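You operate a simulated robot arm through the tools that you are given. There is no shell and no other tool.

You run a simulated two-armed robot. Do the job below in one go: nothing can be reset, and whatever is moved stays where it is left.

Task
Zero the spare and jingle strips: faders off, gain knobs to 0.
Fine: other strips stay as they are.

It is judged by the outcome, as a careful person would: the job done as asked, and still so three seconds after it is handed in. It fails if anything else is knocked over, pushed out of place, dropped, spilled or broken.

Robot
Two 7-joint arms with fingered hands on one trunk that stands fixed in place. Base frame: the origin is at the foot of the trunk, x ahead of it, y to its left, z up. Units: mm, degrees, N and s.
The left shoulder is at [80, 241, 1738], the right one opposite. With the tool pointing down near the work surface each hand reaches from about 100 to 820 mm from the base axis, measured 20 degrees to its own side. Payload 4.9 kg a hand.
Tool frame (each hand has its own): the origin (TCP) lies between the finger pads and is the grasp point; the fingertips stand 32 mm ahead of it; z points along the fingers, y is the line along which they close. The gripper opens to 200 mm; its body begins 89 mm behind the TCP. The gripper is a hand of 4 fingers: y runs from the thumb to the fingers, the wrist lies at [0, 0, -267] in the tool frame, and closing takes about 1.5 s.
Orientation is that of the tool frame in the base frame, as [roll, pitch, yaw] about the fixed x, y, z axes, in that order (R = Rz(yaw) Ry(pitch) Rx(roll)). With the fingers straight down and closing along the base's y, the tool's x points along the base's -x, its y along +y and its z along -z.

Tools
- The arms move only by the tool play_rows. It takes "left_deltas", "right_deltas" or both (then of equal length, played together; a hand with none holds still); each is a list of rows, each a list of 7 numbers: the shift along the tool's x, y, z in units of 300 mm (1.0 is 300 mm), then the turn, a rotation vector about the tool's x, y, z in units of 60 degrees (1.0 is 60 degrees), then the gripper command, from -1 (fully open) to 1 (shut), values between in proportion. In form: [[dx, dy, dz, wx, wy, wz, gripper], ...]. A call has 1 to 20 rows; each row is the pose to reach, as a shift and turn from the pose commanded when the call began, along the tool's axes at that moment. A call with a number of a shift or a turn outside -1 to 1 is refused whole. Rows are played at 5 a second. More than 50 mm and 8.6 degrees between two rows, or a gripper value outside its range, and nothing of the call is played. A pose out of reach is approached as far as the arm can. The call stops where the force on the tool passes 40 N (or 10 N more than at its start, if that is more) or the arm is blocked; 0.2 s more then pass. The fingers move at their own pace (about 72 mm/s each) and stop on an object; they squeeze with about 24 N. The grip force told is the motor's: it shows also when the fingers shut on nothing. Time passes only in rows, and 0.2 s behind the last, so rows that repeat a pose let the fingers close. It gives the time, the measured TCP pose, the force on the tool (base axes), the opening and the grip force at its end, in the units of the frame above (readings bear some noise), with the torque about the TCP (base axes, N m) and any sound that the robot's microphone picked up.
- Cameras (640 x 400 px; columns grow to the right, rows downward): "scene" is now at [104.5, 29.4, 1891.3]; the picture's right is [0.44, -0.90, 0.00], its down [-0.69, -0.34, -0.64] and it looks along [0.58, 0.28, -0.77] (base axes); focal length 357 px, centre (320, 200). "left" rides on the left gripper at [-69, -69, -116] in its tool frame; the picture's right is [0.71, -0.71, 0.00], its down [0.54, 0.54, -0.64] and it looks along [0.45, 0.45, 0.77] (tool axes); focal length 226 px, centre (320, 200). "right" rides on the right gripper at [69, -69, -116] in its tool frame; the picture's right is [0.71, 0.71, 0.00], its down [-0.54, 0.54, -0.64] and it looks along [-0.45, 0.45, 0.77] (tool axes); focal length 226 px, centre (320, 200). There is no depth. A picture from a camera that has moved, and an enlarged one, comes with that camera's place and axes in the base frame and with its lens. The place of the scene camera against the robot may be out by one fixed shift of up to 12 mm in any direction.
- get_image(camera): a new picture of that camera. It takes no simulated time.
- raise_lower(by): slides the trunk up (or, below 0, down) by that many mm; the arms and the scene camera ride with it, the base frame stays. It gives what a move gives, with no picture.
- preshape(shape, hand): the hand has 4 fingers and takes this shape, open, in about a second: jaw (thumb against the fingers, like two jaws); tri (thumb and two fingers); tip (a fingertip pinch); poke (one finger out to press); point (the index stretched); flat (the hand flat); cup (the hand cupped); fist (a fist). The gripper value then closes the fingers along that shape, each until it touches; the sizes above hold for jaw. It gives what a move gives, with no picture.
- pan_tilt(pan, tilt): turns the head with the scene camera to pan (to the left, within 86 degrees either way) and tilt (down, from -29 to 69), counted from straight ahead of the robot. It gives what a move gives.
- enlarge(camera, box): a new picture of the part [left, top, right, bottom] of that camera's present view, enlarged. It takes no simulated time.
- close_job(): hands the job in; it is judged then, once.

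Places have to be worked out from the pictures, the camera data and where the tool is seen. Open the grippers and draw the arms clear of the work before you hand the job in, unless the task says otherwise.

The tools are called as a command line: name --argument value ..., lists and objects as JSON in quotes. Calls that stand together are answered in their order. play_rows: Moves the arms, as the interface text tells. Its arguments: {"type":"object","properties":{"left_deltas":{"type":"array","items":{"type":"array","items":{"type":"number"}}},"right_deltas":{"type":"array","items":{"type":"array","items":{"type":"number"}}}},"required":[]} The other tools are called the same way: raise_lower (by) moves the trunk up or down; preshape (shape, hand) gives the hand a shape; pan_tilt (pan, tilt) turns the head that bears the scene camera; get_image (camera) takes a picture; enlarge (camera, box) takes an enlarged picture of a part of a camera's view; close_job () hands the job in.

At the start:

```text
time: 0.0
left_eef_pos: [531.2, 629.1, 1079.7]
left_orientation: [-179.9, 0.0, 179.9]
left_ft_force: [-0.3, -0.1, -0.2]
left_wrist_torque: [0.03, 0.01, 0.03]
left_width: 200.1
left_gripper_force: 0.0
left_shape: jaw
right_eef_pos: [586.3, 13.3, 1077.6]
right_orientation: [180.0, 0.1, 180.0]
right_ft_force: [0.3, -0.7, 0.0]
right_wrist_torque: [0.0, 0.02, 0.01]
right_width: 200.1
right_gripper_force: 0.1
right_shape: jaw
trunk travel left (down, up): [-645.0, 195.0]
head pan, tilt (commanded): [26.1, 50.0]
```

scene: 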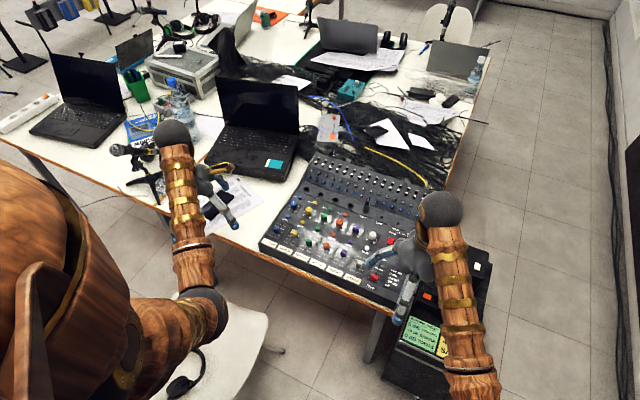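
right: 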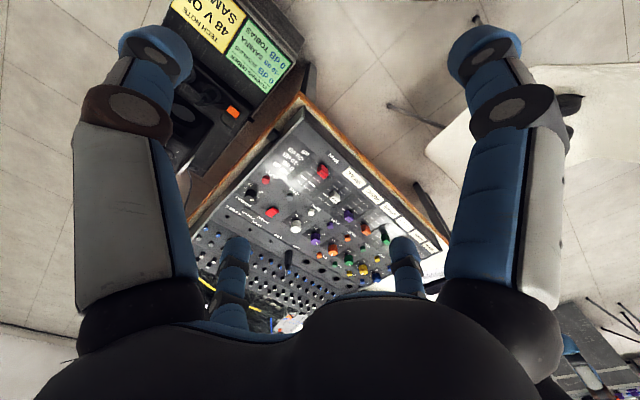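
left: 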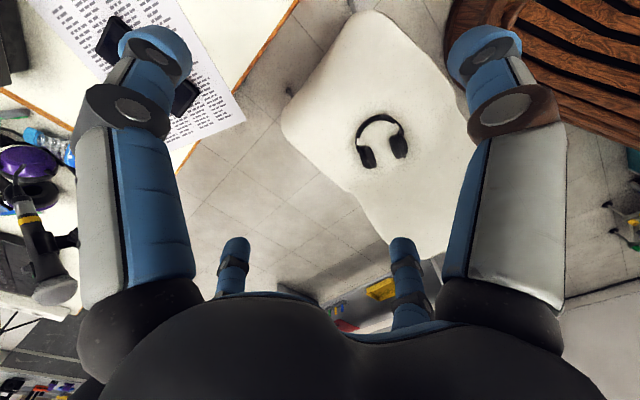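

The scene shows a mixing console ahead of the right hand, with labels near the front edge. I will enlarge the views of the mixer and the notes to read them.

enlarge --camera "scene" --box '[250, 150, 450, 310]'

enlarge --camera "right" --box '[160, 0, 460, 320]'

enlarge --camera "scene" --box '[380, 300, 470, 380]'

```text
2.50 times, centred on (350, 230) of scene
camera zoom: at [104.5, 29.4, 1891.3], right [0.44, -0.9, 0.0], down [-0.69, -0.34, -0.64], along [0.58, 0.28, -0.77], focal length 894 px, centre (245, 125)
```

zoom: 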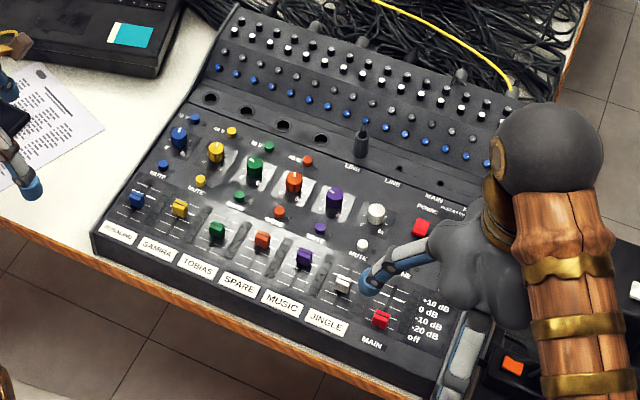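

```text
1.25 times, centred on (310, 160) of right
camera zoom: at [519.1, -57.4, 1193.5], right [-0.71, 0.71, 0.0], down [0.54, 0.54, 0.64], along [0.45, 0.45, -0.77], focal length 283 px, centre (332, 250)
```

zoom: 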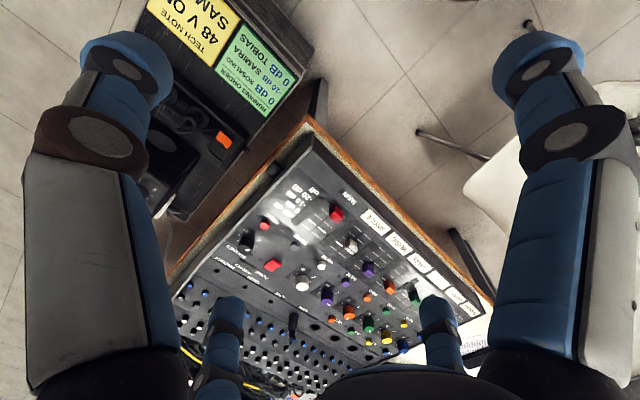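

```text
5.00 times, centred on (425, 340) of scene
camera zoom: at [104.5, 29.4, 1891.3], right [0.44, -0.9, 0.0], down [-0.69, -0.34, -0.64], along [0.58, 0.28, -0.77], focal length 1787 px, centre (-205, -500)
```

zoom: 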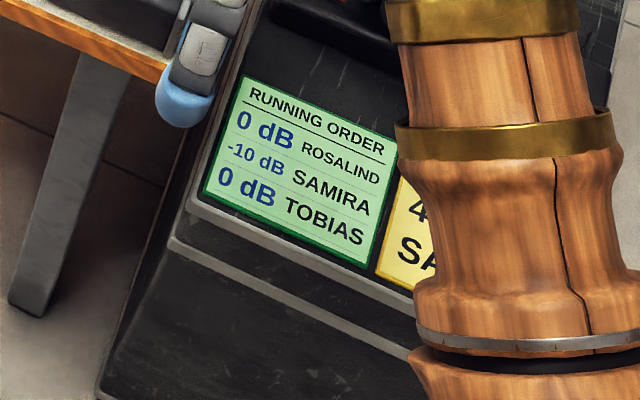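

Strips read ROSALIND, SAMIRA, TOBIAS, SPARE (orange), MUSIC (purple), JINGLE (white), MAIN (red). I zoom in on the knobs and faders for their scale and present state.

enlarge --camera "scene" --box '[320, 195, 400, 245]'

enlarge --camera "scene" --box '[310, 235, 390, 285]'

enlarge --camera "scene" --box '[345, 235, 425, 310]'

enlarge --camera "scene" --box '[260, 190, 340, 265]'

```text
8.00 times, centred on (360, 220) of scene
camera zoom: at [104.5, 29.4, 1891.3], right [0.44, -0.9, 0.0], down [-0.69, -0.34, -0.64], along [0.58, 0.28, -0.77], focal length 2859 px, centre (0, 40)
```

zoom: 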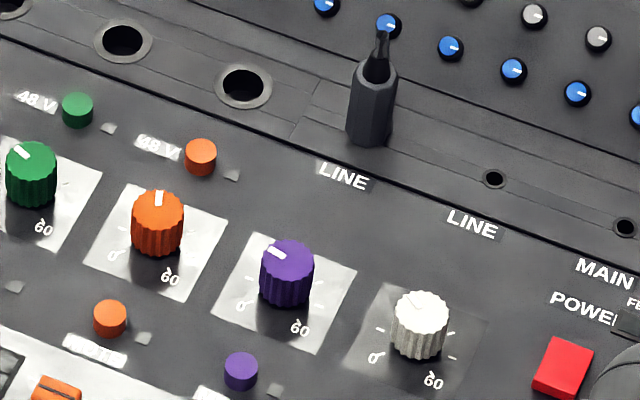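

```text
8.00 times, centred on (350, 260) of scene
camera zoom: at [104.5, 29.4, 1891.3], right [0.44, -0.9, 0.0], down [-0.69, -0.34, -0.64], along [0.58, 0.28, -0.77], focal length 2859 px, centre (80, -280)
```

zoom: 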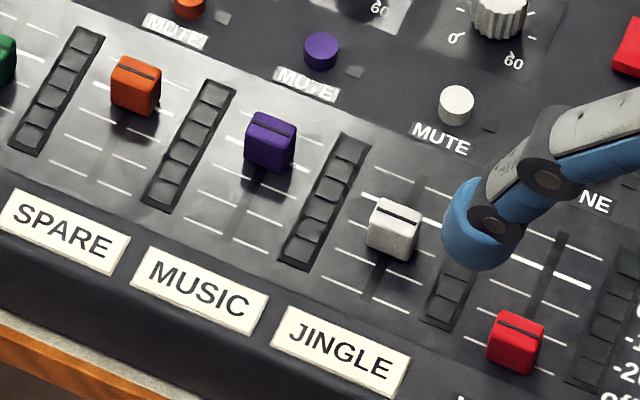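

```text
5.33 times, centred on (385, 272) of scene
camera zoom: at [104.5, 29.4, 1891.3], right [0.44, -0.9, 0.0], down [-0.69, -0.34, -0.64], along [0.58, 0.28, -0.77], focal length 1906 px, centre (-27, -187)
```

zoom: 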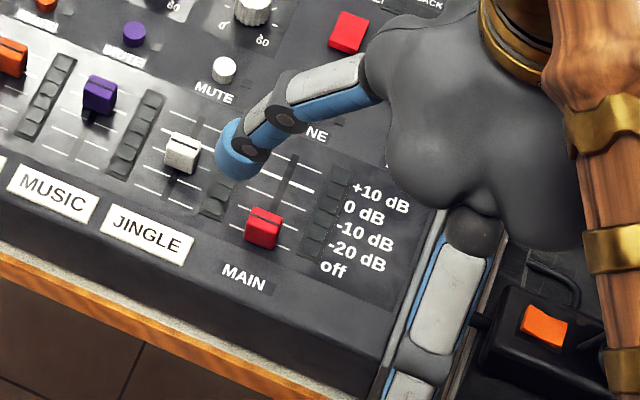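

```text
5.33 times, centred on (300, 228) of scene
camera zoom: at [104.5, 29.4, 1891.3], right [0.44, -0.9, 0.0], down [-0.69, -0.34, -0.64], along [0.58, 0.28, -0.77], focal length 1906 px, centre (427, 53)
```

zoom: 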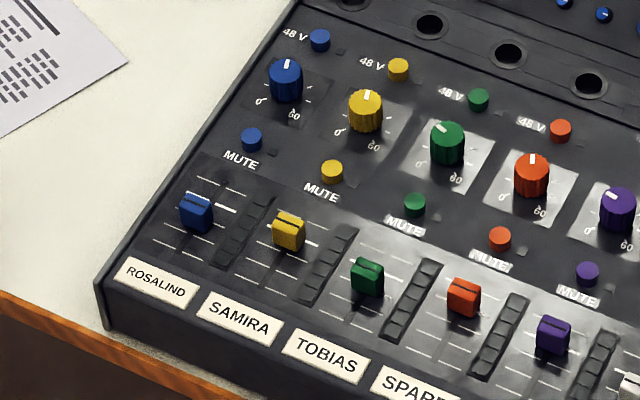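

The spare knob points about 12 o'clock and the jingle knob about 10–11 o'clock, with 0 at lower left. The right arm hides part of the mixer, so I draw it off to the right and back at a safe height before planning with the nearer left arm.

play_rows --right_deltas '[[0.05, -0.1, -0.03, 0, 0, 0, -1], [0.1, -0.2, -0.06, 0, 0, 0, -1], [0.15, -0.3, -0.09, 0, 0, 0, -1], [0.2, -0.4, -0.12, 0, 0, 0, -1], [0.25, -0.5, -0.15, 0, 0, 0, -1], [0.3, -0.6, -0.18, 0, 0, 0, -1], [0.35, -0.7, -0.21, 0, 0, 0, -1], [0.4, -0.8, -0.24, 0, 0, 0, -1], [0.45, -0.9, -0.27, 0, 0, 0, -1], [0.5, -1.0, -0.3, 0, 0, 0, -1]]'

get_image --camera "scene"

enlarge --camera "scene" --box '[130, 140, 250, 240]'

```text
time: 2.2
left_eef_pos: [530.3, 627.1, 1081.4]
left_orientation: [179.9, 0.0, -180.0]
left_ft_force: [0.6, -0.4, 0.3]
left_wrist_torque: [0.02, -0.02, -0.01]
left_width: 199.7
left_gripper_force: 0.0
left_shape: jaw
right_eef_pos: [433.8, -288.0, 1168.6]
right_orientation: [179.9, 0.0, -180.0]
right_ft_force: [-0.2, 0.0, -1.0]
right_wrist_torque: [-0.01, -0.03, -0.01]
right_width: 200.0
right_gripper_force: 0.0
right_shape: jaw
trunk travel left (down, up): [-645.0, 195.0]
head pan, tilt (commanded): [26.1, 50.0]
```

```text
taken
camera scene: at [102.4, 26.9, 1891.4], right [0.44, -0.9, 0.0], down [-0.69, -0.34, -0.64], along [0.58, 0.28, -0.77], focal length 357 px, centre (320, 200)
```

scene: 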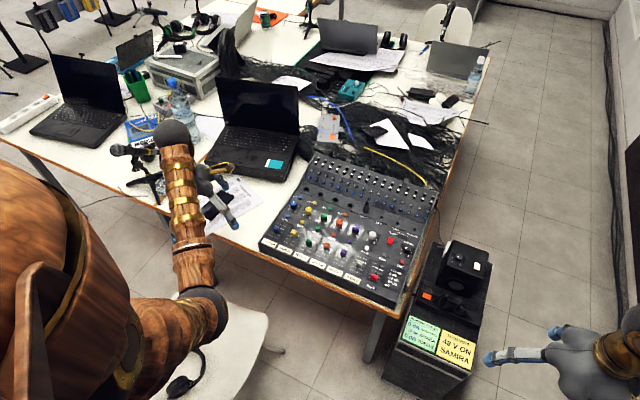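

```text
4.00 times, centred on (190, 190) of scene
camera zoom: at [102.4, 26.9, 1891.4], right [0.44, -0.9, 0.0], down [-0.69, -0.34, -0.64], along [0.58, 0.28, -0.77], focal length 1430 px, centre (840, 240)
```

zoom: 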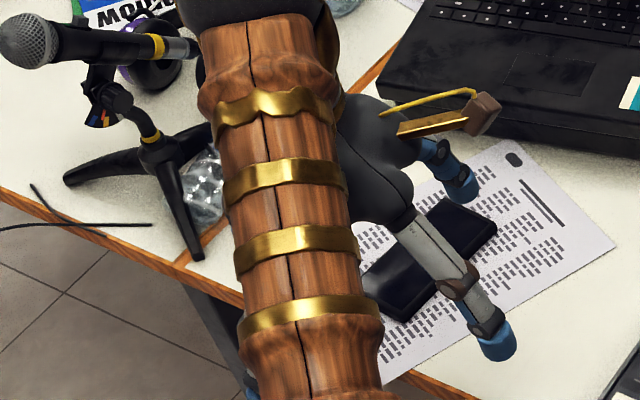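

The mixer is now clear of the arm. I zoom tightly on the four target controls and on the scale.

enlarge --camera "scene" --box '[325, 205, 385, 243]'

enlarge --camera "scene" --box '[310, 235, 390, 285]'

enlarge --camera "scene" --box '[250, 140, 450, 310]'

```text
10.53 times, centred on (355, 224) of scene
camera zoom: at [102.4, 26.9, 1891.4], right [0.44, -0.9, 0.0], down [-0.69, -0.34, -0.64], along [0.58, 0.28, -0.77], focal length 3762 px, centre (-48, -53)
```

zoom: 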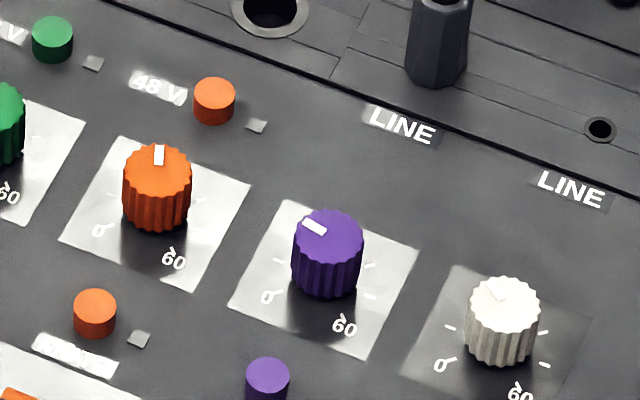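

```text
8.00 times, centred on (350, 260) of scene
camera zoom: at [102.4, 26.9, 1891.4], right [0.44, -0.9, 0.0], down [-0.69, -0.34, -0.64], along [0.58, 0.28, -0.77], focal length 2859 px, centre (80, -280)
```

zoom: 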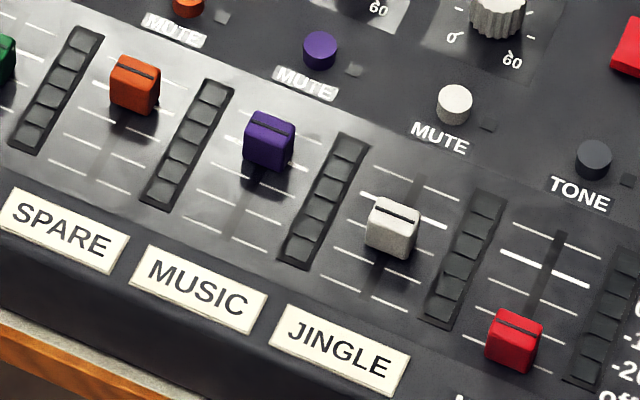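

```text
2.35 times, centred on (350, 225) of scene
camera zoom: at [102.4, 26.9, 1891.4], right [0.44, -0.9, 0.0], down [-0.69, -0.34, -0.64], along [0.58, 0.28, -0.77], focal length 841 px, centre (249, 141)
```

zoom: 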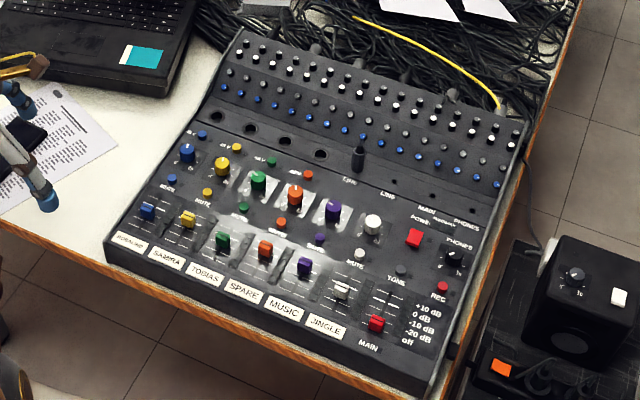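

The strips turn out to run along base x, with the label row along y at about x 654. "Off" is therefore toward the robot. I switch the left hand to the fingertip pinch to learn its shape.

preshape --shape "tip" --hand "left"

get_image --camera "left"

enlarge --camera "scene" --box '[130, 140, 270, 250]'

```text
time: 3.1
left_eef_pos: [532.9, 629.0, 1077.8]
left_orientation: [179.9, 0.0, -180.0]
left_ft_force: [-0.3, -0.2, 0.0]
left_wrist_torque: [-0.02, -0.01, 0.0]
left_width: 200.1
left_gripper_force: 0.0
left_shape: tip
right_eef_pos: [436.0, -286.8, 1166.8]
right_orientation: [180.0, -0.1, 179.9]
right_ft_force: [0.6, 0.3, -0.6]
right_wrist_torque: [-0.02, -0.02, -0.01]
right_width: 200.1
right_gripper_force: 0.1
right_shape: jaw
trunk travel left (down, up): [-645.0, 195.0]
head pan, tilt (commanded): [26.1, 50.0]
```

```text
taken
camera left: at [599.7, 560.9, 1195.9], right [-0.71, -0.71, 0.0], down [-0.54, 0.54, 0.64], along [-0.45, 0.45, -0.77], focal length 226 px, centre (320, 200)
```

left: 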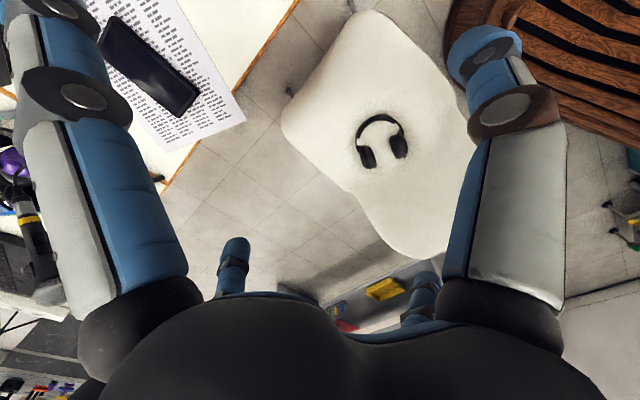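

```text
3.64 times, centred on (200, 195) of scene
camera zoom: at [104.9, 29.8, 1891.3], right [0.44, -0.9, 0.0], down [-0.69, -0.34, -0.64], along [0.58, 0.28, -0.77], focal length 1300 px, centre (756, 218)
```

zoom: 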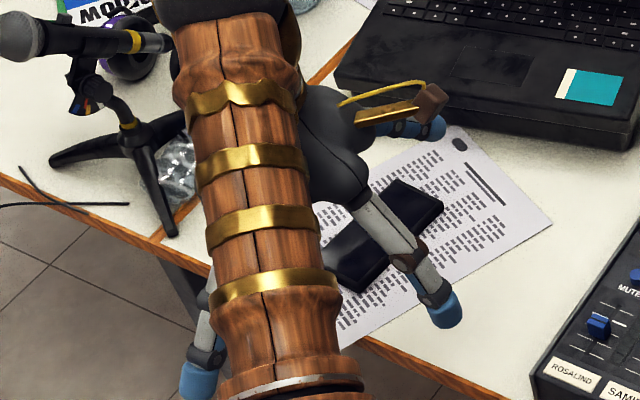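

In "tip" the thumb and the opposite finger stay in play and the other two spread. I close it in free air to see where the fingertips meet.

play_rows --left_deltas '[[0, 0, 0, 0, 0, 0, 1], [0, 0, 0, 0, 0, 0, 1], [0, 0, 0, 0, 0, 0, 1], [0, 0, 0, 0, 0, 0, 1], [0, 0, 0, 0, 0, 0, 1], [0, 0, 0, 0, 0, 0, 1], [0, 0, 0, 0, 0, 0, 1], [0, 0, 0, 0, 0, 0, 1], [0, 0, 0, 0, 0, 0, 1], [0, 0, 0, 0, 0, 0, 1]]'

get_image --camera "left"

enlarge --camera "scene" --box '[130, 140, 270, 250]'

```text
time: 5.3
left_eef_pos: [530.8, 627.7, 1080.4]
left_orientation: [179.9, 0.0, 180.0]
left_ft_force: [-0.3, 0.3, -0.7]
left_wrist_torque: [0.03, 0.01, -0.03]
left_width: 0.0
left_gripper_force: 24.4
left_shape: tip
right_eef_pos: [435.2, -285.7, 1167.9]
right_orientation: [-180.0, 0.1, 180.0]
right_ft_force: [0.6, 0.1, 0.6]
right_wrist_torque: [0.03, -0.04, 0.05]
right_width: 199.9
right_gripper_force: 0.0
right_shape: jaw
trunk travel left (down, up): [-645.0, 195.0]
head pan, tilt (commanded): [26.1, 50.0]
```

```text
taken
camera left: at [599.3, 560.6, 1196.3], right [-0.71, -0.71, 0.0], down [-0.54, 0.54, 0.64], along [-0.45, 0.45, -0.77], focal length 226 px, centre (320, 200)
```

left: 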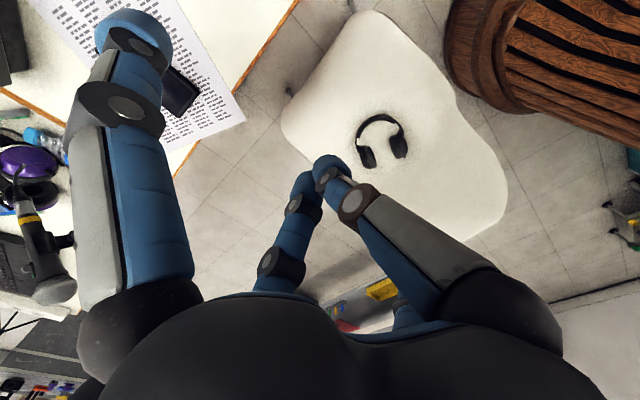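

```text
3.64 times, centred on (200, 195) of scene
camera zoom: at [104.4, 29.2, 1891.3], right [0.44, -0.9, 0.0], down [-0.69, -0.34, -0.64], along [0.58, 0.28, -0.77], focal length 1300 px, centre (756, 218)
```

zoom: 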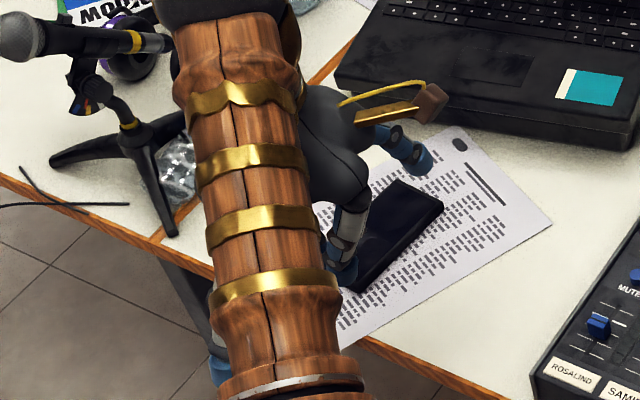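

With "tip" the pinch closes neatly, but the two idle fingers stay stretched to the sides. I check the "poke" shape for pushing the faders.

preshape --shape "poke" --hand "left"

get_image --camera "left"

enlarge --camera "scene" --box '[130, 140, 270, 250]'

preshape --shape "tri" --hand "right"

get_image --camera "right"

```text
time: 6.2
left_eef_pos: [530.8, 628.4, 1078.6]
left_orientation: [-179.9, 0.0, 180.0]
left_ft_force: [-0.2, -0.5, 0.5]
left_wrist_torque: [-0.01, 0.03, 0.01]
left_width: 0.0
left_gripper_force: 0.1
left_shape: poke
right_eef_pos: [434.9, -286.1, 1168.0]
right_orientation: [-180.0, 0.0, 180.0]
right_ft_force: [-0.4, 0.8, -0.4]
right_wrist_torque: [0.01, -0.01, 0.02]
right_width: 199.8
right_gripper_force: 0.1
right_shape: jaw
trunk travel left (down, up): [-645.0, 195.0]
head pan, tilt (commanded): [26.1, 50.0]
```

```text
taken
camera left: at [599.4, 560.6, 1196.3], right [-0.71, -0.71, 0.0], down [-0.54, 0.54, 0.64], along [-0.45, 0.45, -0.77], focal length 226 px, centre (320, 200)
```

left: 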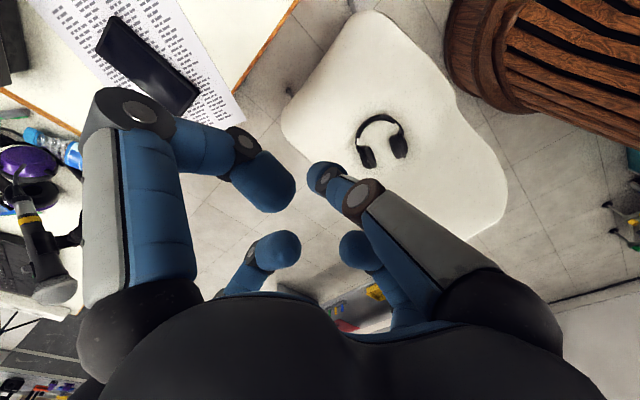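

```text
3.64 times, centred on (200, 195) of scene
camera zoom: at [104.4, 29.2, 1891.3], right [0.44, -0.9, 0.0], down [-0.69, -0.34, -0.64], along [0.58, 0.28, -0.77], focal length 1300 px, centre (756, 218)
```

zoom: 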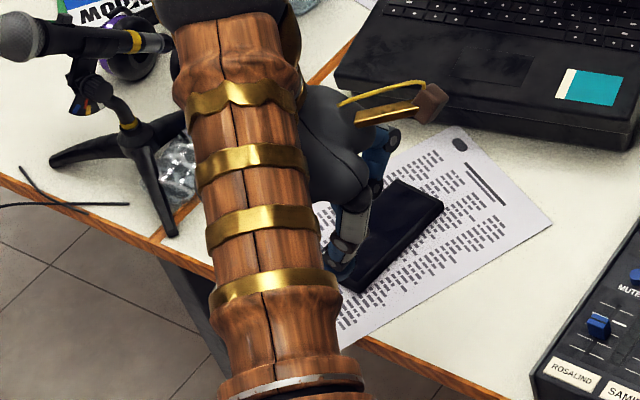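

```text
time: 7.1
left_eef_pos: [530.7, 628.7, 1078.5]
left_orientation: [-180.0, 0.0, 180.0]
left_ft_force: [-0.3, 0.2, -0.6]
left_wrist_torque: [0.04, -0.02, 0.02]
left_width: 0.0
left_gripper_force: 0.1
left_shape: poke
right_eef_pos: [436.1, -286.8, 1168.6]
right_orientation: [-180.0, 0.0, -179.9]
right_ft_force: [-0.2, 0.3, 0.6]
right_wrist_torque: [0.03, 0.01, 0.01]
right_width: 200.0
right_gripper_force: 0.1
right_shape: tri
trunk travel left (down, up): [-645.0, 195.0]
head pan, tilt (commanded): [26.1, 50.0]
```

```text
taken
camera right: at [367.9, -356.4, 1283.1], right [-0.71, 0.71, 0.0], down [0.54, 0.54, 0.64], along [0.45, 0.45, -0.77], focal length 226 px, centre (320, 200)
```

right: 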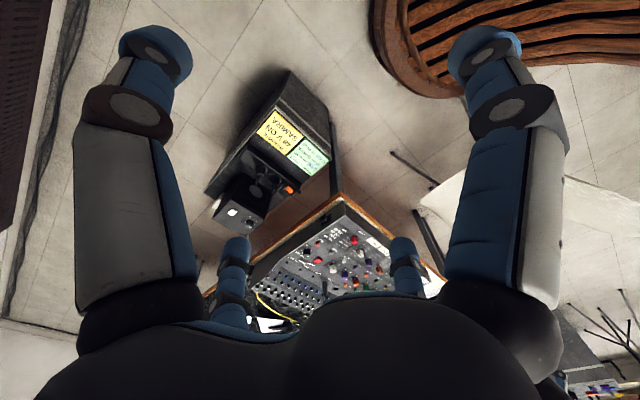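

"Poke" gives a single finger near the tool axis with the rest folded, which suits the faders. I test how "tri" closes on the right hand in free air, to compare for knob turning.

play_rows --right_deltas '[[0, 0, 0, 0, 0, 0, 0.8], [0, 0, 0, 0, 0, 0, 0.8], [0, 0, 0, 0, 0, 0, 0.8], [0, 0, 0, 0, 0, 0, 0.8], [0, 0, 0, 0, 0, 0, 0.8], [0, 0, 0, 0, 0, 0, 0.8], [0, 0, 0, 0, 0, 0, 0.8], [0, 0, 0, 0, 0, 0, 0.8]]'

get_image --camera "right"

preshape --shape "jaw" --hand "right"

play_rows --right_deltas '[[0, 0, 0, 0, 0, 0, 0.8], [0, 0, 0, 0, 0, 0, 0.8], [0, 0, 0, 0, 0, 0, 0.8], [0, 0, 0, 0, 0, 0, 0.8], [0, 0, 0, 0, 0, 0, 0.8], [0, 0, 0, 0, 0, 0, 0.8], [0, 0, 0, 0, 0, 0, 0.8], [0, 0, 0, 0, 0, 0, 0.8]]'

get_image --camera "right"

```text
time: 8.9
left_eef_pos: [531.1, 628.3, 1078.9]
left_orientation: [180.0, 0.0, -179.9]
left_ft_force: [1.0, -0.5, 0.3]
left_wrist_torque: [-0.01, -0.01, 0.02]
left_width: 0.0
left_gripper_force: 0.0
left_shape: poke
right_eef_pos: [435.2, -285.9, 1167.3]
right_orientation: [-180.0, 0.0, 180.0]
right_ft_force: [-0.2, 0.2, -0.3]
right_wrist_torque: [0.0, 0.0, -0.04]
right_width: 20.3
right_gripper_force: 0.0
right_shape: tri
trunk travel left (down, up): [-645.0, 195.0]
head pan, tilt (commanded): [26.1, 50.0]
```

```text
taken
camera right: at [367.9, -356.4, 1283.1], right [-0.71, 0.71, 0.0], down [0.54, 0.54, 0.64], along [0.45, 0.45, -0.77], focal length 226 px, centre (320, 200)
```

right: 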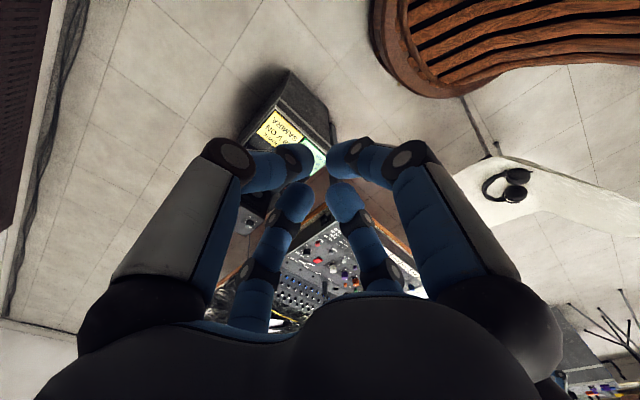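

```text
time: 9.8
left_eef_pos: [531.9, 628.5, 1078.9]
left_orientation: [179.9, -0.1, -180.0]
left_ft_force: [-0.3, -0.1, 0.2]
left_wrist_torque: [0.02, 0.02, 0.0]
left_width: 0.0
left_gripper_force: 0.1
left_shape: poke
right_eef_pos: [435.1, -287.3, 1167.9]
right_orientation: [-180.0, 0.0, 179.9]
right_ft_force: [0.4, 0.0, 0.5]
right_wrist_torque: [-0.02, -0.01, 0.01]
right_width: 199.8
right_gripper_force: 0.1
right_shape: jaw
trunk travel left (down, up): [-645.0, 195.0]
head pan, tilt (commanded): [26.1, 50.0]
```

```text
time: 11.6
left_eef_pos: [531.8, 629.1, 1079.1]
left_orientation: [179.9, -0.1, 179.9]
left_ft_force: [0.2, 0.3, -0.1]
left_wrist_torque: [-0.01, -0.02, 0.0]
left_width: 0.1
left_gripper_force: 0.1
left_shape: poke
right_eef_pos: [435.7, -286.2, 1167.0]
right_orientation: [180.0, 0.1, -180.0]
right_ft_force: [-0.3, 0.7, -0.1]
right_wrist_torque: [-0.01, 0.02, 0.02]
right_width: 20.5
right_gripper_force: 0.0
right_shape: jaw
trunk travel left (down, up): [-645.0, 195.0]
head pan, tilt (commanded): [26.1, 50.0]
```

```text
taken
camera right: at [367.9, -356.4, 1283.1], right [-0.71, 0.71, 0.0], down [0.54, 0.54, 0.64], along [0.45, 0.45, -0.77], focal length 226 px, centre (320, 200)
```

right: 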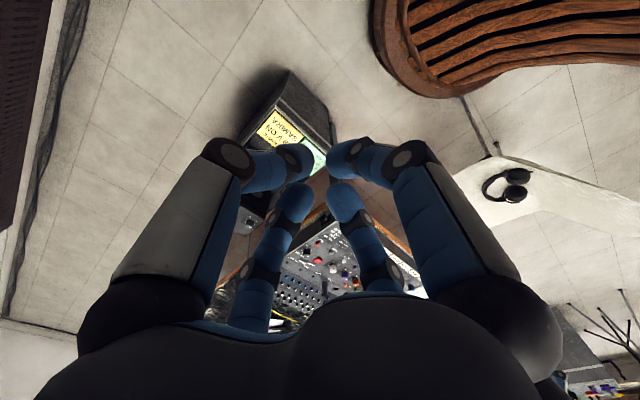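

"Jaw" and "tri" close all four fingers radially to the centre, which suits gripping a round knob. I set the left hand back to jaw and move both hands up, with the left going toward the mixer, before lowering the trunk for more reach.

preshape --shape "jaw" --hand "left"

play_rows --left_deltas '[[0, 0, -0.15, 0, 0, 0, -1], [-0.03, -0.1, -0.25, 0, 0, 0, -1], [-0.06, -0.2, -0.35, 0, 0, 0, -1], [-0.1, -0.3, -0.45, 0, 0, 0, -1], [-0.15, -0.4, -0.55, 0, 0, 0, -1], [-0.2, -0.5, -0.6, 0, 0, 0, -1], [-0.25, -0.6, -0.65, 0, 0, 0, -1], [-0.3, -0.7, -0.7, 0, 0, 0, -1], [-0.35, -0.8, -0.7, 0, 0, 0, -1], [-0.4, -0.9, -0.7, 0, 0, 0, -1], [-0.45, -1.0, -0.7, 0, 0, 0, -1]]' --right_deltas '[[0, 0, -0.05, 0, 0, 0, -1], [0, 0, -0.1, 0, 0, 0, -1], [0, 0, -0.15, 0, 0, 0, -1], [0, 0, -0.2, 0, 0, 0, -1], [0, 0, -0.25, 0, 0, 0, -1], [0, 0, -0.3, 0, 0, 0, -1], [0, 0, -0.35, 0, 0, 0, -1], [0, 0, -0.4, 0, 0, 0, -1], [0, 0, -0.4, 0, 0, 0, -1], [0, 0, -0.4, 0, 0, 0, -1], [0, 0, -0.4, 0, 0, 0, -1]]'

get_image --camera "scene"

get_image --camera "left"

```text
time: 12.5
left_eef_pos: [529.8, 629.2, 1079.8]
left_orientation: [180.0, 0.0, 180.0]
left_ft_force: [-0.1, -0.1, -0.2]
left_wrist_torque: [0.01, 0.03, 0.04]
left_width: 199.8
left_gripper_force: 0.0
left_shape: jaw
right_eef_pos: [434.1, -285.6, 1167.2]
right_orientation: [-180.0, 0.1, 180.0]
right_ft_force: [-0.2, 0.1, -1.1]
right_wrist_torque: [0.0, 0.01, -0.02]
right_width: 20.4
right_gripper_force: 0.1
right_shape: jaw
trunk travel left (down, up): [-645.0, 195.0]
head pan, tilt (commanded): [26.1, 50.0]
```

```text
time: 14.9
left_eef_pos: [666.2, 326.6, 1289.2]
left_orientation: [179.9, -0.1, -180.0]
left_ft_force: [0.3, 0.1, 0.5]
left_wrist_torque: [-0.01, 0.01, -0.01]
left_width: 200.3
left_gripper_force: 0.0
left_shape: jaw
right_eef_pos: [436.2, -288.6, 1285.6]
right_orientation: [179.9, -0.1, -179.9]
right_ft_force: [-0.4, -0.3, 0.2]
right_wrist_torque: [0.04, 0.02, -0.01]
right_width: 200.0
right_gripper_force: 0.0
right_shape: jaw
trunk travel left (down, up): [-645.0, 195.0]
head pan, tilt (commanded): [26.1, 50.0]
```

```text
taken
camera scene: at [105.4, 26.7, 1891.3], right [0.44, -0.9, 0.0], down [-0.69, -0.34, -0.64], along [0.58, 0.28, -0.77], focal length 357 px, centre (320, 200)
```

scene: 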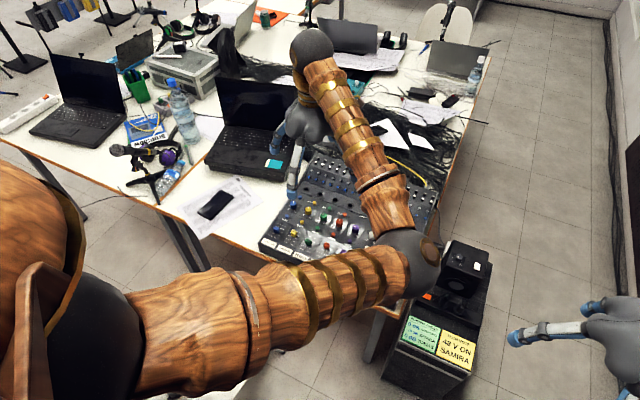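

```text
taken
camera left: at [734.5, 258.3, 1406.7], right [-0.71, -0.71, 0.0], down [-0.54, 0.54, 0.64], along [-0.46, 0.46, -0.77], focal length 226 px, centre (320, 200)
```

left: 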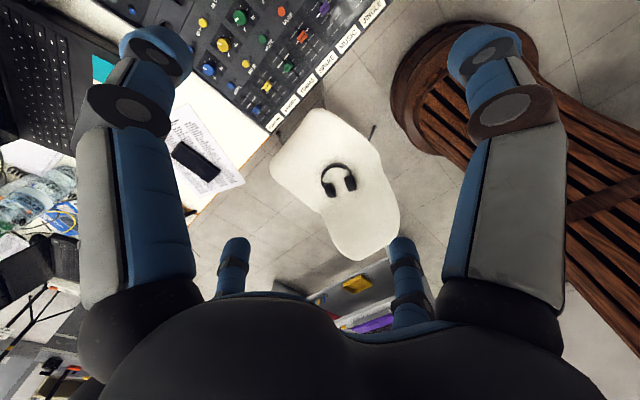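

The left hand is above the mixer's front-left with the camera view free between fingers. I lower the trunk by 200 mm to gain reach, which brings the hands down with it.

raise_lower --by -200

get_image --camera "scene"

get_image --camera "left"

```text
time: 17.1
left_eef_pos: [664.6, 328.7, 1090.8]
left_orientation: [180.0, 0.0, -179.9]
left_ft_force: [0.3, -0.1, -1.4]
left_wrist_torque: [0.0, 0.0, -0.03]
left_width: 200.1
left_gripper_force: 0.1
left_shape: jaw
right_eef_pos: [434.3, -287.0, 1087.7]
right_orientation: [180.0, 0.0, -180.0]
right_ft_force: [0.2, -0.8, 1.3]
right_wrist_torque: [-0.02, 0.02, -0.01]
right_width: 200.0
right_gripper_force: 0.1
right_shape: jaw
trunk travel left (down, up): [-445.0, 395.0]
head pan, tilt (commanded): [26.1, 50.0]
```

```text
taken
camera scene: at [104.2, 29.2, 1691.4], right [0.44, -0.9, 0.0], down [-0.69, -0.34, -0.64], along [0.58, 0.28, -0.77], focal length 357 px, centre (320, 200)
```

scene: 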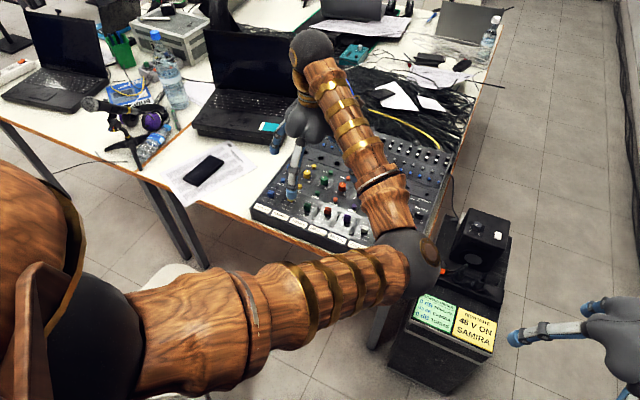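

```text
taken
camera left: at [733.6, 260.2, 1206.9], right [-0.71, -0.71, 0.0], down [-0.54, 0.54, 0.64], along [-0.45, 0.45, -0.77], focal length 226 px, centre (320, 200)
```

left: 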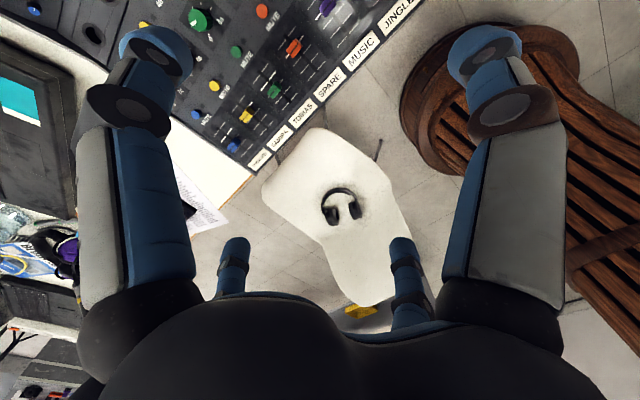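

Trunk is down and the left hand is at z 1091. I move it over the knobs at this height for a good look with its own calibrated camera.

play_rows --left_deltas '[[-0.09, -0.07, 0, 0, 0, 0, -1], [-0.18, -0.14, 0, 0, 0, 0, -1], [-0.27, -0.21, 0, 0, 0, 0, -1], [-0.36, -0.28, 0, 0, 0, 0, -1], [-0.45, -0.36, 0, 0, 0, 0, -1], [-0.45, -0.36, 0, 0, 0, 0, -1]]'

get_image --camera "left"

get_image --camera "scene"

```text
time: 18.5
left_eef_pos: [798.4, 219.3, 1088.4]
left_orientation: [180.0, 0.0, 180.0]
left_ft_force: [0.0, 0.7, 0.6]
left_wrist_torque: [-0.02, -0.01, 0.0]
left_width: 199.8
left_gripper_force: 0.2
left_shape: jaw
right_eef_pos: [434.3, -287.5, 1087.6]
right_orientation: [-180.0, 0.0, 180.0]
right_ft_force: [-0.1, 0.7, -0.4]
right_wrist_torque: [0.0, 0.0, 0.0]
right_width: 199.9
right_gripper_force: 0.0
right_shape: jaw
trunk travel left (down, up): [-445.0, 395.0]
head pan, tilt (commanded): [26.1, 50.0]
```

```text
taken
camera left: at [867.4, 151.9, 1205.2], right [-0.71, -0.71, 0.0], down [-0.54, 0.54, 0.64], along [-0.45, 0.45, -0.77], focal length 226 px, centre (320, 200)
```

left: 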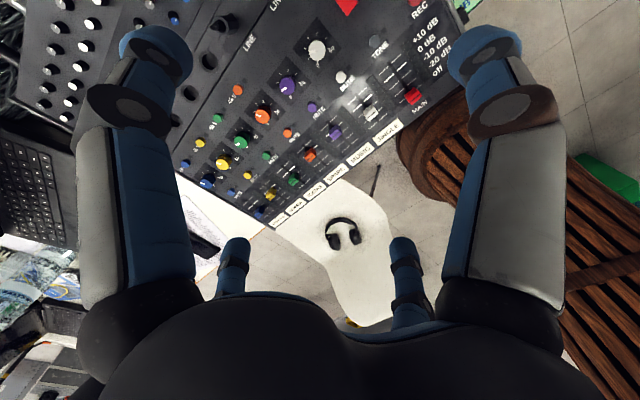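

```text
taken
camera scene: at [104.0, 29.4, 1691.3], right [0.44, -0.9, 0.0], down [-0.69, -0.34, -0.64], along [0.58, 0.28, -0.77], focal length 357 px, centre (320, 200)
```

scene: 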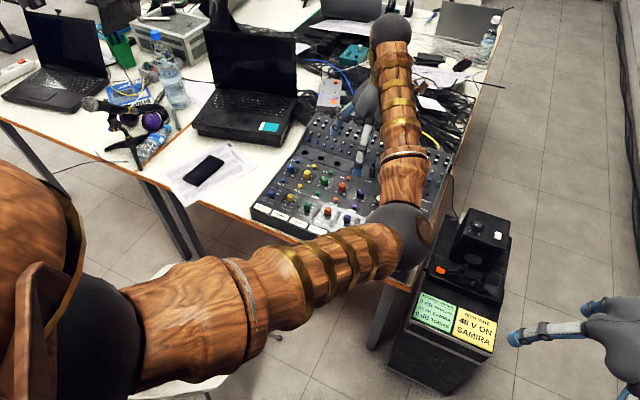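

The left camera now shows all target controls. I enlarge the knobs, faders and the scale for measurement.

enlarge --camera "left" --box '[230, 20, 350, 95]'

enlarge --camera "left" --box '[280, 80, 420, 180]'

enlarge --camera "left" --box '[190, 0, 450, 180]'

```text
5.33 times, centred on (290, 58) of left
camera zoom: at [867.4, 151.9, 1205.2], right [-0.71, -0.71, 0.0], down [-0.54, 0.54, 0.64], along [-0.45, 0.45, -0.77], focal length 1206 px, centre (480, 960)
```

zoom: 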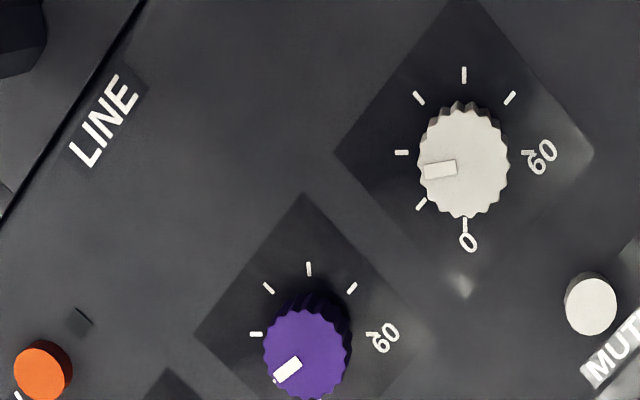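

```text
4.00 times, centred on (350, 130) of left
camera zoom: at [867.4, 151.9, 1205.2], right [-0.71, -0.71, 0.0], down [-0.54, 0.54, 0.64], along [-0.45, 0.45, -0.77], focal length 904 px, centre (200, 480)
```

zoom: 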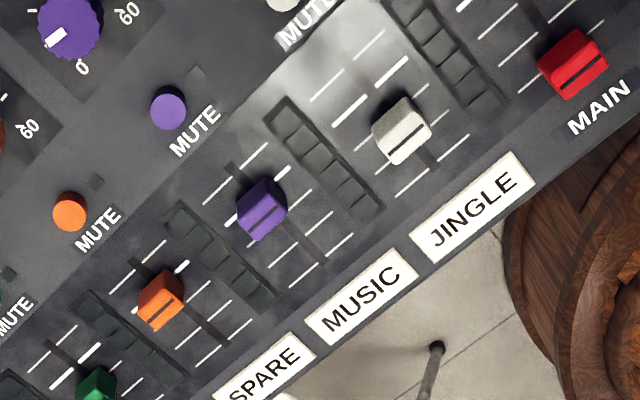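

```text
2.22 times, centred on (320, 90) of left
camera zoom: at [867.4, 151.9, 1205.2], right [-0.71, -0.71, 0.0], down [-0.54, 0.54, 0.64], along [-0.45, 0.45, -0.77], focal length 502 px, centre (320, 444)
```

zoom: 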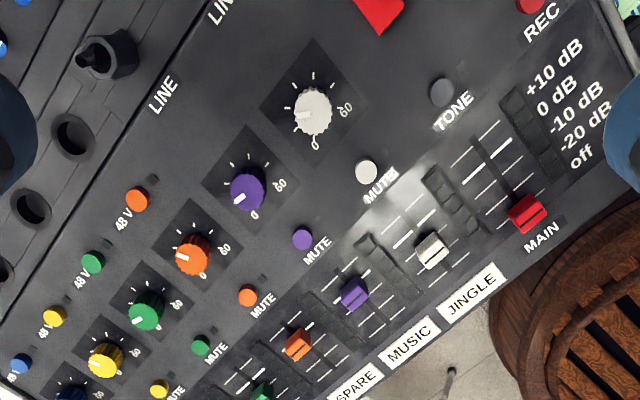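

The dials have seven ticks, 0 at 7:30 through 60 at 4:30, and jingle points near 17. I zoom onto the spare knob and fader, and the jingle fader.

enlarge --camera "left" --box '[240, 92, 290, 124]'

enlarge --camera "left" --box '[295, 35, 345, 67]'

enlarge --camera "left" --box '[290, 135, 350, 175]'

enlarge --camera "left" --box '[345, 85, 405, 135]'

enlarge --camera "left" --box '[180, 0, 270, 60]'

```text
12.50 times, centred on (265, 108) of left
camera zoom: at [867.4, 151.9, 1205.2], right [-0.71, -0.71, 0.0], down [-0.54, 0.54, 0.64], along [-0.45, 0.45, -0.77], focal length 2826 px, centre (1008, 1350)
```

zoom: 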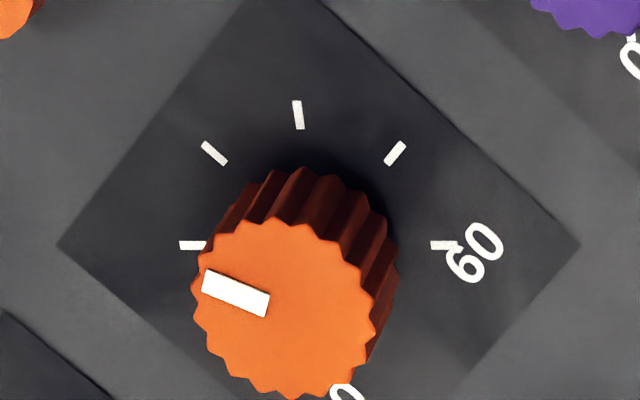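

```text
12.50 times, centred on (320, 51) of left
camera zoom: at [867.4, 151.9, 1205.2], right [-0.71, -0.71, 0.0], down [-0.54, 0.54, 0.64], along [-0.45, 0.45, -0.77], focal length 2826 px, centre (320, 2062)
```

zoom: 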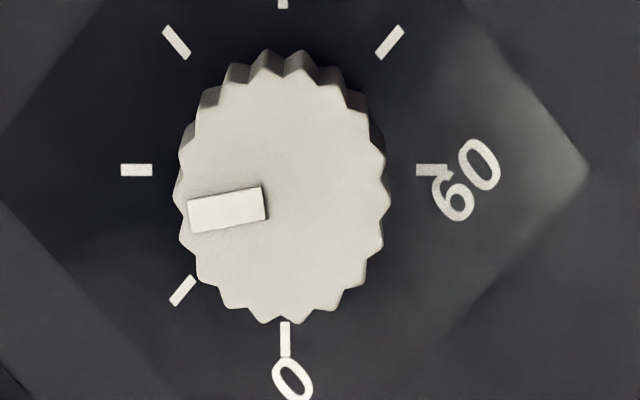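

```text
10.00 times, centred on (320, 155) of left
camera zoom: at [867.4, 151.9, 1205.2], right [-0.71, -0.71, 0.0], down [-0.54, 0.54, 0.64], along [-0.45, 0.45, -0.77], focal length 2261 px, centre (320, 650)
```

zoom: 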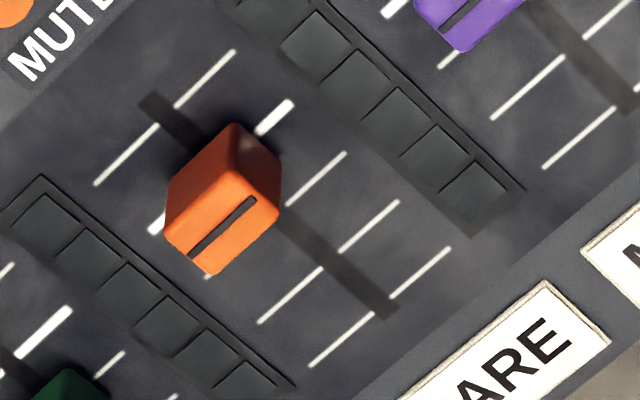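

```text
8.00 times, centred on (375, 110) of left
camera zoom: at [867.4, 151.9, 1205.2], right [-0.71, -0.71, 0.0], down [-0.54, 0.54, 0.64], along [-0.45, 0.45, -0.77], focal length 1808 px, centre (-120, 920)
```

zoom: 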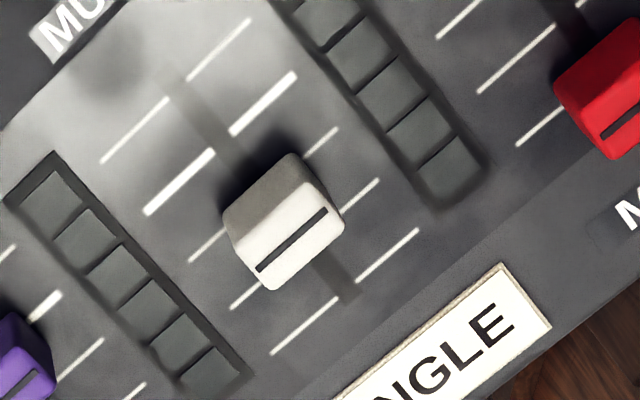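

```text
6.67 times, centred on (225, 30) of left
camera zoom: at [867.4, 151.9, 1205.2], right [-0.71, -0.71, 0.0], down [-0.54, 0.54, 0.64], along [-0.45, 0.45, -0.77], focal length 1507 px, centre (953, 1333)
```

zoom: 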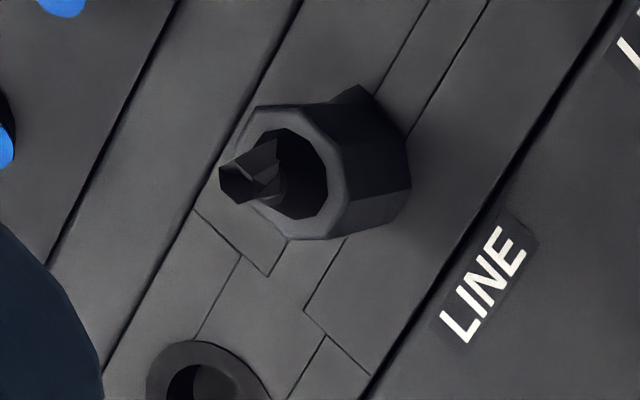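

These views give sharp bearings, and a second viewpoint with a known baseline will give the heights. I shift the left hand about 110 mm back and left at the same height.

play_rows --left_deltas '[[0.09, 0.09, 0, 0, 0, 0, -1], [0.18, 0.18, 0, 0, 0, 0, -1], [0.28, 0.28, 0, 0, 0, 0, -1], [0.28, 0.28, 0, 0, 0, 0, -1]]'

get_image --camera "left"

enlarge --camera "left" --box '[230, 0, 350, 75]'

enlarge --camera "left" --box '[300, 0, 420, 75]'

```text
time: 19.5
left_eef_pos: [715.9, 302.9, 1088.5]
left_orientation: [-180.0, -0.2, 179.9]
left_ft_force: [-0.1, -0.1, -0.1]
left_wrist_torque: [-0.01, 0.01, -0.02]
left_width: 200.2
left_gripper_force: 0.0
left_shape: jaw
right_eef_pos: [435.5, -287.8, 1086.3]
right_orientation: [180.0, 0.1, 180.0]
right_ft_force: [0.5, 0.5, -0.1]
right_wrist_torque: [0.02, -0.01, 0.0]
right_width: 199.7
right_gripper_force: 0.1
right_shape: jaw
trunk travel left (down, up): [-445.0, 395.0]
head pan, tilt (commanded): [26.1, 50.0]
```

```text
taken
camera left: at [784.5, 236.3, 1204.5], right [-0.71, -0.71, 0.0], down [-0.54, 0.54, 0.64], along [-0.46, 0.45, -0.77], focal length 226 px, centre (320, 200)
```

left: 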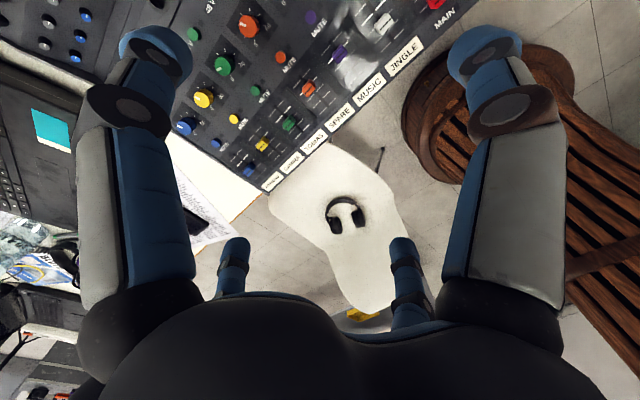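

```text
5.33 times, centred on (290, 38) of left
camera zoom: at [784.5, 236.3, 1204.5], right [-0.71, -0.71, 0.0], down [-0.54, 0.54, 0.64], along [-0.46, 0.45, -0.77], focal length 1206 px, centre (480, 1067)
```

zoom: 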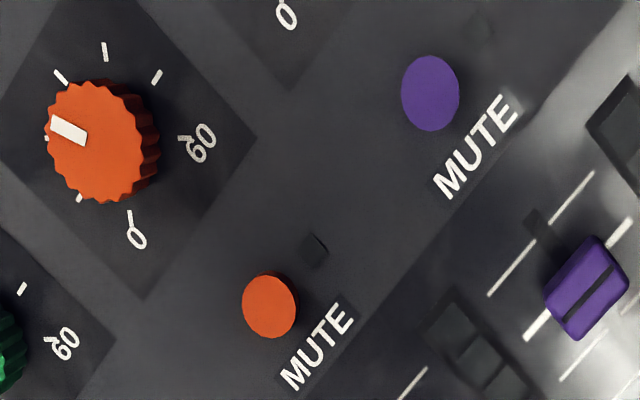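

```text
5.33 times, centred on (360, 38) of left
camera zoom: at [784.5, 236.3, 1204.5], right [-0.71, -0.71, 0.0], down [-0.54, 0.54, 0.64], along [-0.46, 0.45, -0.77], focal length 1206 px, centre (107, 1067)
```

zoom: 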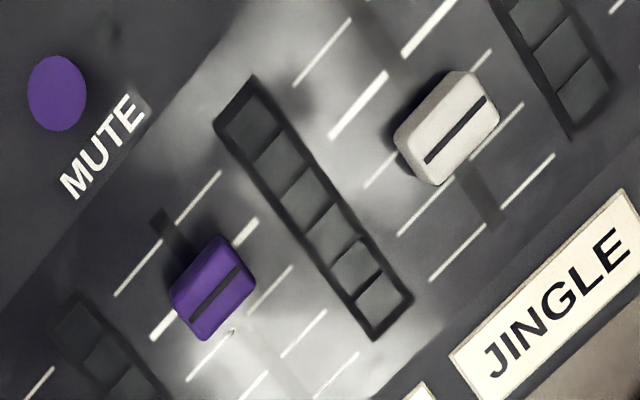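

Triangulating gives a flat panel at z≈804 and knob tops at z≈830: the spare knob at (841, 314.6) and the jingle knob at (841, 184.7). Fader "off" lies at x≈686.5, the spare cap at x≈731 and the jingle cap at x≈714. I form the poke finger here and inspect its tip.

preshape --shape "poke" --hand "left"

get_image --camera "left"

enlarge --camera "left" --box '[270, 120, 430, 220]'

get_image --camera "scene"

```text
time: 20.4
left_eef_pos: [716.4, 304.8, 1089.4]
left_orientation: [-180.0, -0.1, 179.9]
left_ft_force: [1.6, -1.0, -0.6]
left_wrist_torque: [-0.04, 0.0, -0.01]
left_width: 0.0
left_gripper_force: 0.0
left_shape: poke
right_eef_pos: [434.0, -288.0, 1086.3]
right_orientation: [-180.0, 0.1, 180.0]
right_ft_force: [-0.5, 0.2, -1.1]
right_wrist_torque: [-0.01, -0.01, -0.03]
right_width: 200.1
right_gripper_force: 0.1
right_shape: jaw
trunk travel left (down, up): [-445.0, 395.0]
head pan, tilt (commanded): [26.1, 50.0]
```

```text
taken
camera left: at [784.5, 236.2, 1204.7], right [-0.71, -0.71, 0.0], down [-0.54, 0.54, 0.64], along [-0.45, 0.45, -0.77], focal length 226 px, centre (320, 200)
```

left: 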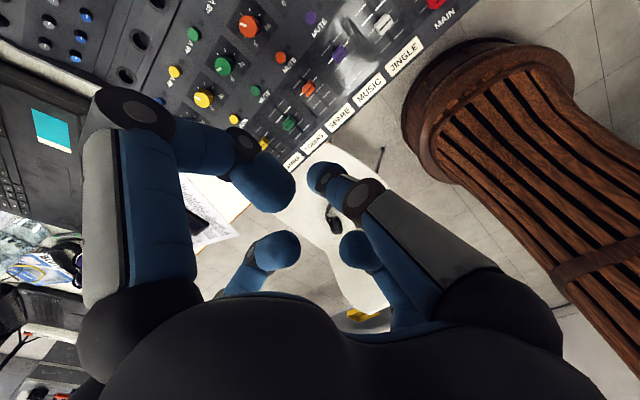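

```text
4.00 times, centred on (350, 170) of left
camera zoom: at [784.5, 236.2, 1204.7], right [-0.71, -0.71, 0.0], down [-0.54, 0.54, 0.64], along [-0.45, 0.45, -0.77], focal length 904 px, centre (200, 320)
```

zoom: 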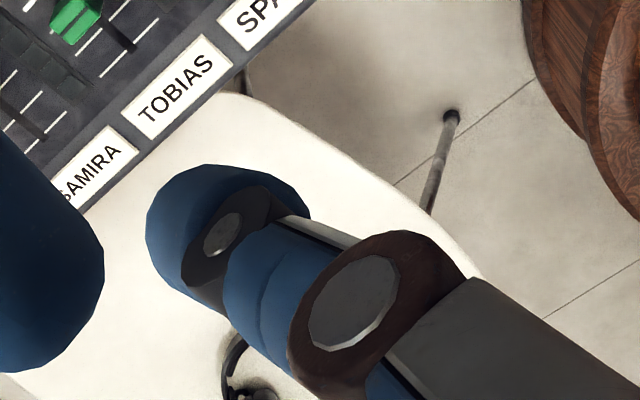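

```text
taken
camera scene: at [104.4, 29.1, 1691.3], right [0.44, -0.9, 0.0], down [-0.69, -0.34, -0.64], along [0.58, 0.28, -0.77], focal length 357 px, centre (320, 200)
```

scene: 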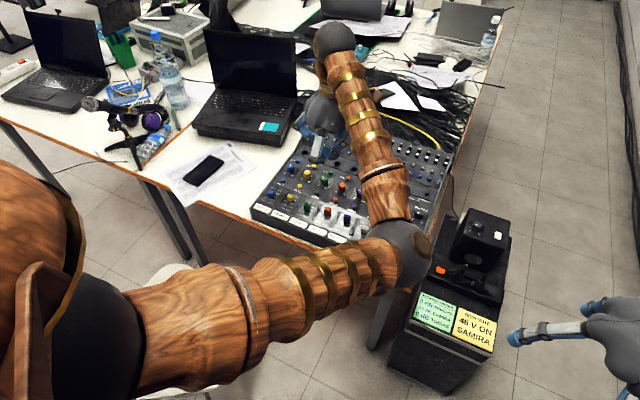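

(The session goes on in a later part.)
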